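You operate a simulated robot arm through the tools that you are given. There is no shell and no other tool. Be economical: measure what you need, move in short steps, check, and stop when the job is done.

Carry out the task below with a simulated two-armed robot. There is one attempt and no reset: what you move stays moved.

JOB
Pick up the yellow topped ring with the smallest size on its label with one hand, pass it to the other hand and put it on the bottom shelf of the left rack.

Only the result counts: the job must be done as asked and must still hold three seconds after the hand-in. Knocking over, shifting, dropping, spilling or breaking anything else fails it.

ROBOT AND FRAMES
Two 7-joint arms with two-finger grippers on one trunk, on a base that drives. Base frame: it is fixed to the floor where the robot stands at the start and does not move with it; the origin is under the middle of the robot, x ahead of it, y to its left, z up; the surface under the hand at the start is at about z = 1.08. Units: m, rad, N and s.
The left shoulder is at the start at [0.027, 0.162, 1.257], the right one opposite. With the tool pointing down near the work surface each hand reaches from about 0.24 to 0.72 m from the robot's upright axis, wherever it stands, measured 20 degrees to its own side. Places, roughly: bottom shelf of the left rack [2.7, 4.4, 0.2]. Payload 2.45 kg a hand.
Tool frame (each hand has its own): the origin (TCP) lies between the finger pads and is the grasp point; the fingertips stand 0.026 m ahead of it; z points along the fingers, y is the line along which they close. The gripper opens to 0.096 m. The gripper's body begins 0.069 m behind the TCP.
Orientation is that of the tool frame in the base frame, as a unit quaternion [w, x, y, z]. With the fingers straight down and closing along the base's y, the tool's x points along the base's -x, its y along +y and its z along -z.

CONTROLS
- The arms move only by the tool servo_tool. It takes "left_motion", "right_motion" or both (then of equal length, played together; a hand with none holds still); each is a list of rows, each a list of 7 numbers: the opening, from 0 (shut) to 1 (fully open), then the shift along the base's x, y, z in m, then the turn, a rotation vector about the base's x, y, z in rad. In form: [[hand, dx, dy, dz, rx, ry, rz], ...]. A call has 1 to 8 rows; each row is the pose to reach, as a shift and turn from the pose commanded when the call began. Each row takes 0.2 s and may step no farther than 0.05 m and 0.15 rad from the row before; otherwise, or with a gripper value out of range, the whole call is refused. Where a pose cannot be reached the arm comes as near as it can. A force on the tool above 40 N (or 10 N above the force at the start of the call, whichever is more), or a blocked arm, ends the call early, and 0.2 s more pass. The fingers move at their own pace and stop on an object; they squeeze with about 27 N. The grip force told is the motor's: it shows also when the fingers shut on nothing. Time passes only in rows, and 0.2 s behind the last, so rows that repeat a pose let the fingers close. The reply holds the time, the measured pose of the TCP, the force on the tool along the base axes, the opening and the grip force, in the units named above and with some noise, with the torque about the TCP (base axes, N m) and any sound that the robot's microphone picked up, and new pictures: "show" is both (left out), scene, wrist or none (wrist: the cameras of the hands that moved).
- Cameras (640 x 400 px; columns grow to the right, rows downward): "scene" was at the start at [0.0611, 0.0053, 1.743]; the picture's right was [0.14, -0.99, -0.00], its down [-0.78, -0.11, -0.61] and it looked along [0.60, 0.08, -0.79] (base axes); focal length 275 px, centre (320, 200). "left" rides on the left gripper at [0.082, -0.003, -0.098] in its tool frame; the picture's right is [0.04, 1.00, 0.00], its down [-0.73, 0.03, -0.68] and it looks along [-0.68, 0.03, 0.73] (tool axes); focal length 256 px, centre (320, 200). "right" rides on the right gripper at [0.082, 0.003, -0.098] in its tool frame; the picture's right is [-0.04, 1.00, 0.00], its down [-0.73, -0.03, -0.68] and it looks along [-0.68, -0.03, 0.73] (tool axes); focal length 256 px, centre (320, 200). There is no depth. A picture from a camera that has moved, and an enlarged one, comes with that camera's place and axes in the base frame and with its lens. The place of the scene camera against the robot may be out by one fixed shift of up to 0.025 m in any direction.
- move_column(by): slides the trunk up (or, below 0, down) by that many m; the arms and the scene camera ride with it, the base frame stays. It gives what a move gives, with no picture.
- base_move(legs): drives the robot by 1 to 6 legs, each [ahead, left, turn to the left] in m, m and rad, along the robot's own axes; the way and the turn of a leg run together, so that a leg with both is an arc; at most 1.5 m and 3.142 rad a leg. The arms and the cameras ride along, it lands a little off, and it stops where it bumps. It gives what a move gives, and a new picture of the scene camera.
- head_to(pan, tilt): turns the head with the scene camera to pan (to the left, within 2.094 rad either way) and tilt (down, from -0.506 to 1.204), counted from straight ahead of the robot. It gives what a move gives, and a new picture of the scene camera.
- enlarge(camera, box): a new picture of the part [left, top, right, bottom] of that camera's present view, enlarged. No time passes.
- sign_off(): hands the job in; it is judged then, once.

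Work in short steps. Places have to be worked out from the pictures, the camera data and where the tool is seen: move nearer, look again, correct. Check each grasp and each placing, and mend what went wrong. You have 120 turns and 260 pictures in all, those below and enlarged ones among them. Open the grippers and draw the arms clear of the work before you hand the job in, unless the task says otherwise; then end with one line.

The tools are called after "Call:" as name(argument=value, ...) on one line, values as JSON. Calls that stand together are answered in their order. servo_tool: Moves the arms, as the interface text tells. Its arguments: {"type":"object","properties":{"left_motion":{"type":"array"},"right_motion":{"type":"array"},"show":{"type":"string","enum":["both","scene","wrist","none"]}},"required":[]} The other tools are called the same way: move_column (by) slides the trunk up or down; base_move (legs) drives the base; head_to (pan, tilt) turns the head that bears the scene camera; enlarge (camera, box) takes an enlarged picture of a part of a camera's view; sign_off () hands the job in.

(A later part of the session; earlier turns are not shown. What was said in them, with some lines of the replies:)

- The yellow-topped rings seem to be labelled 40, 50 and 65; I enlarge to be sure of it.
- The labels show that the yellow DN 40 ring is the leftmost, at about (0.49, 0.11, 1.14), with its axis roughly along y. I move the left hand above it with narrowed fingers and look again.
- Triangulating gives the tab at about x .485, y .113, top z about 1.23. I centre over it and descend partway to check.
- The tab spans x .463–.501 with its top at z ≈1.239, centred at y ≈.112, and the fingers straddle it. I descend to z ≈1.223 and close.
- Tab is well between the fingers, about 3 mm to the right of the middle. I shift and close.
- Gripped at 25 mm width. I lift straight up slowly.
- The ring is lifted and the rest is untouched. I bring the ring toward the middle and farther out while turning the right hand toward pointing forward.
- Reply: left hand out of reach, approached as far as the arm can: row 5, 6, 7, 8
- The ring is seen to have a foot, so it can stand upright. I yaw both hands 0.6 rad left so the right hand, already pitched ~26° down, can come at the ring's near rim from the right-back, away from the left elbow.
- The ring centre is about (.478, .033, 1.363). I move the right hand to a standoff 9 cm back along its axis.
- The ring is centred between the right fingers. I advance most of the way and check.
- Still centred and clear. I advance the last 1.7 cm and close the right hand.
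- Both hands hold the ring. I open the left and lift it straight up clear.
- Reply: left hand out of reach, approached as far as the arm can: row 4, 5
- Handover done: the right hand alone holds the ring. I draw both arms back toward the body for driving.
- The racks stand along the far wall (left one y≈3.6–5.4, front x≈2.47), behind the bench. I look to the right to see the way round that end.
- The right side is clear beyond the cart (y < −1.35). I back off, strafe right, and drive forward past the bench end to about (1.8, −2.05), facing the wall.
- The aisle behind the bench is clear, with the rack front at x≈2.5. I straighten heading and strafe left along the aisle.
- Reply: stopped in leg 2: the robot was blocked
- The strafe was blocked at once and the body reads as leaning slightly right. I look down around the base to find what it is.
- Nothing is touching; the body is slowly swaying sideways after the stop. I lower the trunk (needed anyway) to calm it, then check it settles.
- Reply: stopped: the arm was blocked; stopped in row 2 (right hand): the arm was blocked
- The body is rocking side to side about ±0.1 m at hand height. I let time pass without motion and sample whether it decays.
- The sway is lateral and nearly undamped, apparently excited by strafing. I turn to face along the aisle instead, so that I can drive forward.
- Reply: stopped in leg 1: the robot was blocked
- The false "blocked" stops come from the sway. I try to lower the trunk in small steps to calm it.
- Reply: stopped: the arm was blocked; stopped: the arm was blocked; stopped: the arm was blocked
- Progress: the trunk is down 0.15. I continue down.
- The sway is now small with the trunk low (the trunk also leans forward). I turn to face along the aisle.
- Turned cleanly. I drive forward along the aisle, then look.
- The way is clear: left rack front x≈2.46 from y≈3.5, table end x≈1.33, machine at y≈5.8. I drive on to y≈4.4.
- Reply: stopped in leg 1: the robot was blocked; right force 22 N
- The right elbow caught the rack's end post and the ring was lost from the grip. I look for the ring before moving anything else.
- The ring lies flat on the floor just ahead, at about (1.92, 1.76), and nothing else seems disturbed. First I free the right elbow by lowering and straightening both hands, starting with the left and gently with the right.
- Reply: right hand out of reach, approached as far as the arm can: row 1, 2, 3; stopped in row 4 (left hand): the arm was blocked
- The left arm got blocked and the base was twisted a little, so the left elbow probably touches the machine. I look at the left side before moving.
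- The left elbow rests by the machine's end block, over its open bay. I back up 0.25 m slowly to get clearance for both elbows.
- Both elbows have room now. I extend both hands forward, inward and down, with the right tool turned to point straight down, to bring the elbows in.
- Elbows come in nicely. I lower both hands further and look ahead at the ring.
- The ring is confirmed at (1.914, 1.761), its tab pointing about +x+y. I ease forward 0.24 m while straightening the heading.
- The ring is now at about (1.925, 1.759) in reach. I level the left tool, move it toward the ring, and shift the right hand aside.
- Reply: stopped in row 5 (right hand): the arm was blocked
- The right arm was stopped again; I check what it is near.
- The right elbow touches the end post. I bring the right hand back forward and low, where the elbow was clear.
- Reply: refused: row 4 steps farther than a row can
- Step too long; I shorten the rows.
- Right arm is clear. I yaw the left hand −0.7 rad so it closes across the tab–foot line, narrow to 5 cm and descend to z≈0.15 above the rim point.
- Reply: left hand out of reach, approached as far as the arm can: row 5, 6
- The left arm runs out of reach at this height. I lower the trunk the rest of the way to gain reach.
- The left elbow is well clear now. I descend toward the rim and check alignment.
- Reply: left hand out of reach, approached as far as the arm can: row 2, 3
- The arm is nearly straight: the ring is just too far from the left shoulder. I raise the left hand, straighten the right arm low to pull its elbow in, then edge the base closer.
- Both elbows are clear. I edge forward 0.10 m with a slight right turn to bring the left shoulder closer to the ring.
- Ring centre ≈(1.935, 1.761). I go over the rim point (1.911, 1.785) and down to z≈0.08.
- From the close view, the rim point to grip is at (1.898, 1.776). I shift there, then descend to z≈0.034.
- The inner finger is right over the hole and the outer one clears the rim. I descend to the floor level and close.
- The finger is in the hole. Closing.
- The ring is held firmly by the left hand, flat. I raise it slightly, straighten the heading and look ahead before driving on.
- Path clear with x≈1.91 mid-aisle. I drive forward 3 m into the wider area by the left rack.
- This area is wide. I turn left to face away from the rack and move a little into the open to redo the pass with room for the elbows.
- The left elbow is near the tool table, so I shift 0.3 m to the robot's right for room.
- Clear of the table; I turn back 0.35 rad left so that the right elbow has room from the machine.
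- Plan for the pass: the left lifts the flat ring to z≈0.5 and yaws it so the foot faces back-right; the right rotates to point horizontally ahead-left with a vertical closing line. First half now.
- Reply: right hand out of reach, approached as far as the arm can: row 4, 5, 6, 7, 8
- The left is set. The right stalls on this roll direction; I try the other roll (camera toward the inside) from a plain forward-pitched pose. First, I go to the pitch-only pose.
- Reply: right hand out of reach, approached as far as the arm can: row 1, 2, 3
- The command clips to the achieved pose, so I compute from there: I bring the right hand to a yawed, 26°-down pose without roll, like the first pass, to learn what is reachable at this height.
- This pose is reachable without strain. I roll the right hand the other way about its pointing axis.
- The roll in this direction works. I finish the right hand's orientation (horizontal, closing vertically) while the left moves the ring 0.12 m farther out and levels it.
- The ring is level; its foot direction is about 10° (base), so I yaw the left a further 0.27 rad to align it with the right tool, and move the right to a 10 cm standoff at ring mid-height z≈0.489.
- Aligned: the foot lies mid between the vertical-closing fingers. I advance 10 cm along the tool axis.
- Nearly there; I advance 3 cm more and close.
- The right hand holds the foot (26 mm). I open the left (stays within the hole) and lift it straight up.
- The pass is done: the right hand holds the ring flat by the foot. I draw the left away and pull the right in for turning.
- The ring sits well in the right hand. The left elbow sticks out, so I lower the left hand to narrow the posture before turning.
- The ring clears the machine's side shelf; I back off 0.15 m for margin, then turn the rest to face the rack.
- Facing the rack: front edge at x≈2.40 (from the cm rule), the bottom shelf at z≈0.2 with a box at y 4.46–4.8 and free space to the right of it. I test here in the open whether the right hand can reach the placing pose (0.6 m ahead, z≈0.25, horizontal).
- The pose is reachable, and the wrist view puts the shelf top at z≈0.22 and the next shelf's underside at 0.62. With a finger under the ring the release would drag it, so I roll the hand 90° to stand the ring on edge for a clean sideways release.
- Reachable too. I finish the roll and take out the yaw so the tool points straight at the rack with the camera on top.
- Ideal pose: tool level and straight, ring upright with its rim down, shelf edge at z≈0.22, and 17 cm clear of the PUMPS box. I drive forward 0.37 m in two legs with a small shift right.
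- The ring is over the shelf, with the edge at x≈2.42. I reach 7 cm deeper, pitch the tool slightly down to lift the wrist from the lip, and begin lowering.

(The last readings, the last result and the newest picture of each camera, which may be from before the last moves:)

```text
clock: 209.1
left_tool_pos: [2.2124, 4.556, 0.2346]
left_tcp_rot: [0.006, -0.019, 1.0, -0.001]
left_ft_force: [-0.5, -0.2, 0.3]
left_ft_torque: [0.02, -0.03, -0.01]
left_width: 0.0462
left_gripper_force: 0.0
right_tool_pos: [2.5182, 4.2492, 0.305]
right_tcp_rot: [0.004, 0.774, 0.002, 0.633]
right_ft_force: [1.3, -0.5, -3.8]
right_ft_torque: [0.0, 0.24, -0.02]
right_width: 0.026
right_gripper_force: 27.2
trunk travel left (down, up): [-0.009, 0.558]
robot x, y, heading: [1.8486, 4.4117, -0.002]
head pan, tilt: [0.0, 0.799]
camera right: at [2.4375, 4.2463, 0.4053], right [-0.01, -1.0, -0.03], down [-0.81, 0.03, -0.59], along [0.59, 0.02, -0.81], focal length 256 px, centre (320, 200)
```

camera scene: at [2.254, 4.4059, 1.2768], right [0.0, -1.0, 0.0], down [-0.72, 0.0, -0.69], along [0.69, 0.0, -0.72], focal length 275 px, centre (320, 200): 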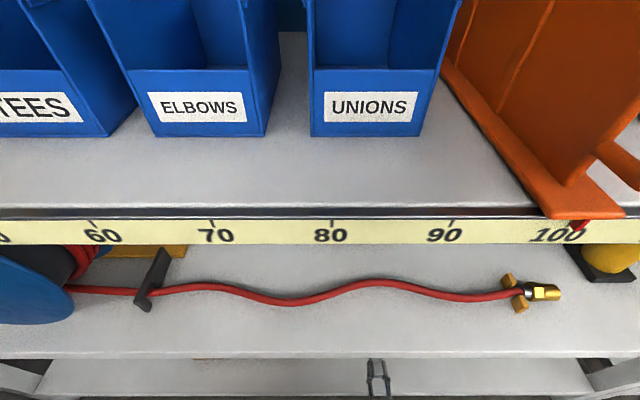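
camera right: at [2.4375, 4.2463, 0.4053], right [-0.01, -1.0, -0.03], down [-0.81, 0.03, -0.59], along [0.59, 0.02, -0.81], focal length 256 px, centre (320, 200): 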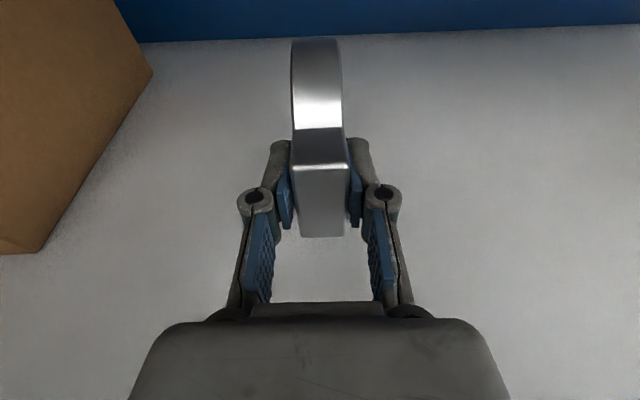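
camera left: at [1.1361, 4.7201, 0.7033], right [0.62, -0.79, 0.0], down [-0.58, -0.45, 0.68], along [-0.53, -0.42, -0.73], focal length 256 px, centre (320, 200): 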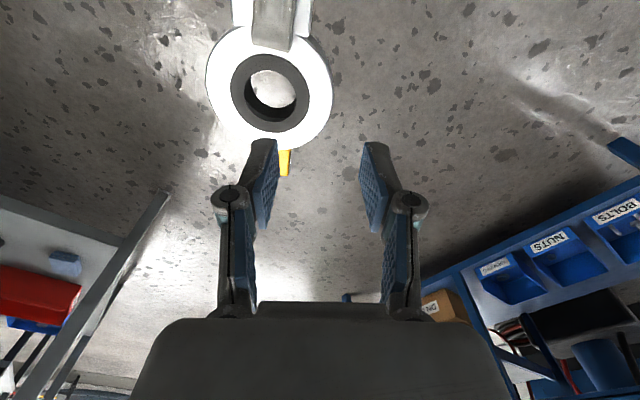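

Reached (2.518, 4.249, 0.305). I lower slowly until contact is felt.

Call:
servo_tool(right_motion=[[0, 0, 0, -0.008, 0, 0, 0], [0, 0, 0, -0.014, 0, 0, 0], [0, 0, 0, -0.018, 0, 0, 0], [0, 0, 0, -0.022, 0, 0, 0], [0, 0, 0, -0.022, 0, 0, 0]], show="wrist")

```text
clock: 210.3
left_tool_pos: [2.2111, 4.5547, 0.2331]
left_tcp_rot: [0.004, -0.019, 1.0, -0.001]
left_ft_force: [0.6, 0.4, 0.7]
left_ft_torque: [-0.02, -0.03, 0.01]
left_width: 0.0461
left_gripper_force: 0.0
right_tool_pos: [2.518, 4.247, 0.2832]
right_tcp_rot: [0.004, 0.774, 0.002, 0.633]
right_ft_force: [-0.5, -0.6, -2.9]
right_ft_torque: [-0.02, 0.26, 0.03]
right_width: 0.0257
right_gripper_force: 26.5
trunk travel left (down, up): [-0.009, 0.558]
robot x, y, heading: [1.8406, 4.4113, 0.005]
head pan, tilt: [0.0, 0.799]
camera right: at [2.4379, 4.245, 0.3841], right [-0.01, -1.0, -0.03], down [-0.81, 0.03, -0.59], along [0.59, 0.02, -0.81], focal length 256 px, centre (320, 200)
```

right: 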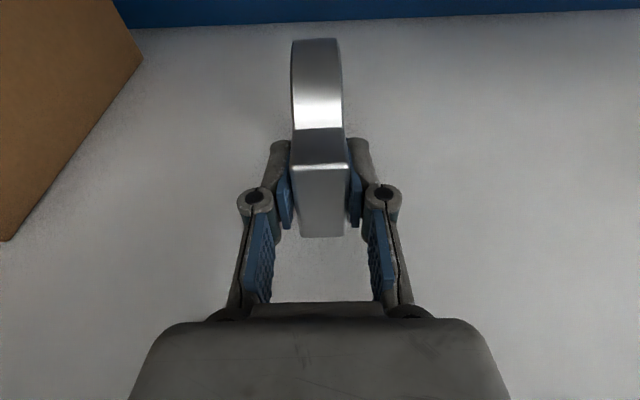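

Not yet in contact (force still −3 to −4 N). I continue down in small steps.

Call:
servo_tool(right_motion=[[0, 0, 0, -0.004, 0, 0, 0], [0, 0, 0, -0.008, 0, 0, 0], [0, 0, 0, -0.012, 0, 0, 0], [0, 0, 0, -0.016, 0, 0, 0], [0, 0, 0, -0.02, 0, 0, 0], [0, 0, 0, -0.024, 0, 0, 0]], show="wrist")

```text
clock: 211.7
left_tool_pos: [2.2116, 4.5544, 0.2334]
left_tcp_rot: [0.007, -0.019, 1.0, -0.003]
left_ft_force: [-1.0, -0.2, 0.0]
left_ft_torque: [-0.03, 0.0, -0.01]
left_width: 0.0464
left_gripper_force: 0.0
right_tool_pos: [2.5176, 4.2483, 0.2614]
right_tcp_rot: [0.004, 0.772, 0.002, 0.635]
right_ft_force: [-8.6, -1.2, 19.5]
right_ft_torque: [0.29, -0.89, 0.11]
right_width: 0.0257
right_gripper_force: 26.7
trunk travel left (down, up): [-0.009, 0.558]
robot x, y, heading: [1.8504, 4.4134, -0.0]
head pan, tilt: [0.0, 0.799]
camera right: at [2.4373, 4.2462, 0.3621], right [-0.01, -1.0, -0.03], down [-0.81, 0.03, -0.59], along [0.59, 0.02, -0.81], focal length 256 px, centre (320, 200)
```

right: 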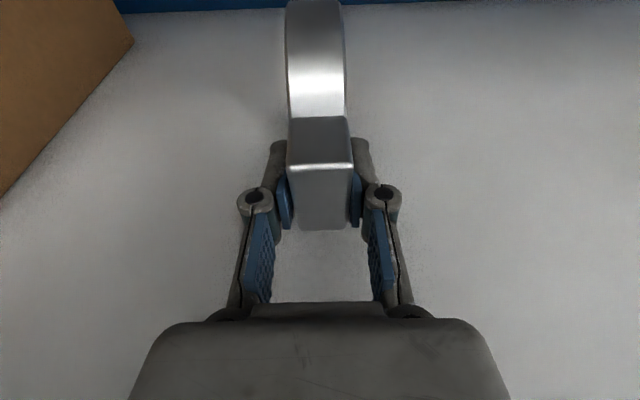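

Contact (≈23 N up). I ease up 3 mm and open the fingers.

Call:
servo_tool(right_motion=[[0, 0, 0, 0.003, 0, 0, 0], [0, 0, 0, 0.003, 0, 0, 0], [0.4, 0, 0, 0.003, 0, 0, 0], [0.7, 0, 0, 0.003, 0, 0, 0], [0.9, 0, 0, 0.003, 0, 0, 0], [0.9, 0, 0, 0.003, 0, 0, 0]], show="wrist")

```text
clock: 213.1
left_tool_pos: [2.2109, 4.5562, 0.2338]
left_tcp_rot: [0.006, -0.019, 1.0, -0.001]
left_ft_force: [0.1, 0.0, -0.1]
left_ft_torque: [-0.03, 0.01, -0.02]
left_width: 0.0462
left_gripper_force: 0.0
right_tool_pos: [2.5192, 4.2475, 0.2642]
right_tcp_rot: [0.004, 0.774, 0.002, 0.633]
right_ft_force: [-0.6, 0.1, 0.4]
right_ft_torque: [0.02, 0.01, -0.01]
right_width: 0.0864
right_gripper_force: 0.1
trunk travel left (down, up): [-0.009, 0.558]
robot x, y, heading: [1.8495, 4.4119, 0.001]
head pan, tilt: [0.0, 0.799]
camera right: at [2.4374, 4.2455, 0.3627], right [-0.01, -1.0, -0.03], down [-0.81, 0.03, -0.59], along [0.59, 0.02, -0.81], focal length 256 px, centre (320, 200)
```

right: 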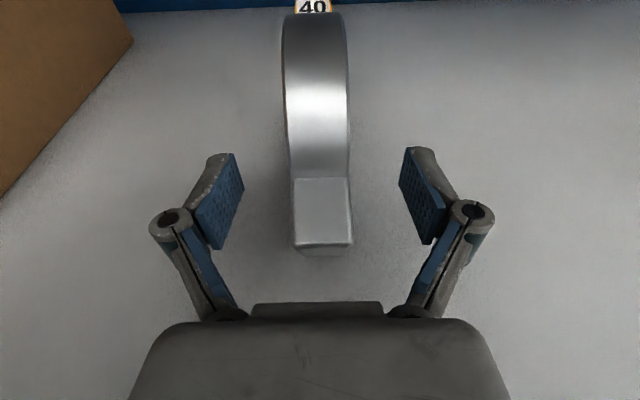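

The ring stands by itself on rim and foot corner, with both fingers clear. I withdraw straight back along the tool axis.

Call:
servo_tool(right_motion=[[0.9, -0.025, 0, 0.005, 0, 0, 0], [0.9, -0.05, 0, 0.01, 0, 0, 0], [0.9, -0.08, 0, 0.016, 0, 0, 0], [0.9, -0.11, 0, 0.022, 0, 0, 0], [0.9, -0.13, 0, 0.026, 0, 0, 0]], show="wrist")

```text
clock: 214.3
left_tool_pos: [2.2117, 4.5555, 0.234]
left_tcp_rot: [0.006, -0.021, 1.0, 0.0]
left_ft_force: [0.1, 0.7, 0.0]
left_ft_torque: [0.0, -0.03, 0.04]
left_width: 0.0461
left_gripper_force: 0.0
right_tool_pos: [2.3896, 4.2492, 0.2897]
right_tcp_rot: [0.004, 0.773, 0.001, 0.634]
right_ft_force: [0.8, -0.4, -0.3]
right_ft_torque: [-0.04, 0.02, -0.01]
right_width: 0.0864
right_gripper_force: 0.0
trunk travel left (down, up): [-0.009, 0.558]
robot x, y, heading: [1.8492, 4.411, -0.002]
head pan, tilt: [0.0, 0.799]
camera right: at [2.3073, 4.2458, 0.3901], right [-0.01, -1.0, -0.03], down [-0.81, 0.03, -0.59], along [0.59, 0.02, -0.81], focal length 256 px, centre (320, 200)
```

right: 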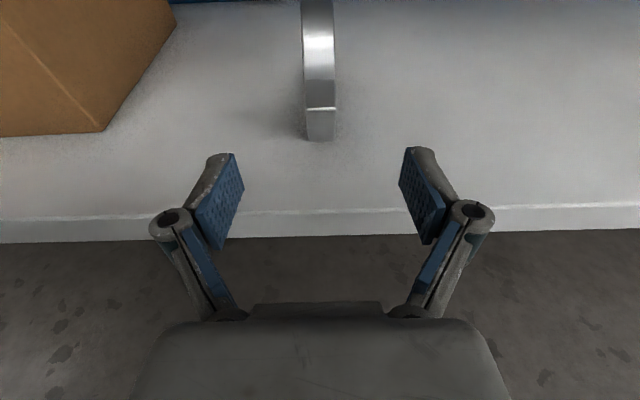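

The ring stands well inside the shelf edge. I open the left gripper too, back the base away, and take a final look.

Call:
servo_tool(left_motion=[[1, 0, 0, 0, 0, 0, 0], [1, 0, 0, 0, 0, 0, 0]], right_motion=[[1, -0.03, 0, 0, 0, 0, 0], [1, -0.06, 0, 0, 0, 0, 0]], show="none")

Call:
base_move(legs=[[-0.3, 0, 0]])

Call:
enlarge(camera="scene", box=[220, 180, 520, 368])

```text
clock: 214.9
left_tool_pos: [2.2125, 4.5553, 0.2325]
left_tcp_rot: [0.006, -0.02, 1.0, -0.001]
left_ft_force: [-0.5, -0.1, 0.0]
left_ft_torque: [0.02, 0.0, 0.01]
left_width: 0.0959
left_gripper_force: 0.1
right_tool_pos: [2.3267, 4.249, 0.2909]
right_tcp_rot: [0.004, 0.773, 0.001, 0.634]
right_ft_force: [-0.8, 0.8, 0.7]
right_ft_torque: [0.02, -0.01, 0.02]
right_width: 0.0959
right_gripper_force: 0.1
trunk travel left (down, up): [-0.009, 0.558]
robot x, y, heading: [1.8499, 4.4091, -0.005]
head pan, tilt: [0.0, 0.799]
```

```text
clock: 216.9
left_tool_pos: [1.9087, 4.5554, 0.2348]
left_tcp_rot: [0.006, -0.02, 1.0, 0.0]
left_ft_force: [0.1, -0.6, -0.2]
left_ft_torque: [-0.02, 0.0, -0.01]
left_width: 0.0961
left_gripper_force: 0.1
right_tool_pos: [2.0257, 4.2497, 0.2908]
right_tcp_rot: [0.003, 0.773, 0.002, 0.635]
right_ft_force: [-1.3, 0.1, -0.1]
right_ft_torque: [-0.01, -0.02, -0.01]
right_width: 0.0959
right_gripper_force: 0.0
trunk travel left (down, up): [-0.009, 0.558]
robot x, y, heading: [1.5448, 4.4137, 0.003]
head pan, tilt: [0.0, 0.799]
camera scene: at [1.9489, 4.4078, 1.2778], right [0.0, -1.0, 0.0], down [-0.72, 0.0, -0.69], along [0.69, 0.0, -0.72], focal length 275 px, centre (320, 200)
```

scene: 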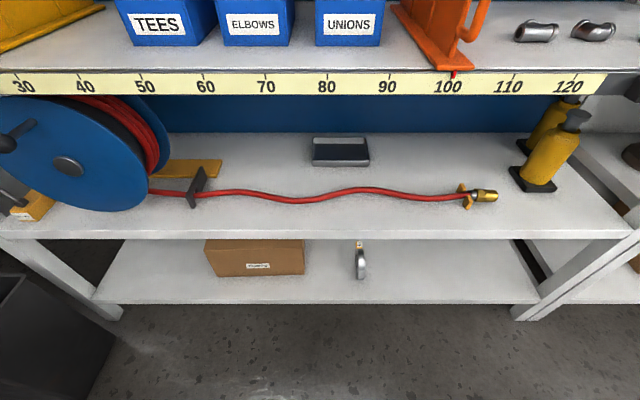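

```text
2.13 times, centred on (370, 274) of scene
camera zoom: at [1.9489, 4.4078, 1.2778], right [0.0, -1.0, 0.0], down [-0.72, 0.0, -0.69], along [0.69, 0.0, -0.72], focal length 585 px, centre (214, 43)
```

zoom: 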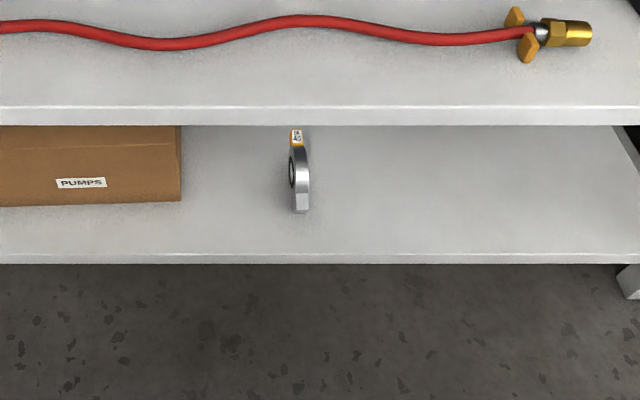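

The DN 40 ring stands steady on the bottom shelf of the left rack, beside the box. Both grippers are open and clear, so I hand it in.

Call:
sign_off()

```text
The job is handed in.
```

The yellow-topped DN 40 ring is standing on the bottom shelf of the left rack. I did drop it on the floor once on the way, when my right elbow hit the right rack's end post. I picked it up again with the left hand and passed it to the right before placing it. My elbows also pressed that post again and, it seems, the test machine, though in the pictures nothing there had visibly moved.
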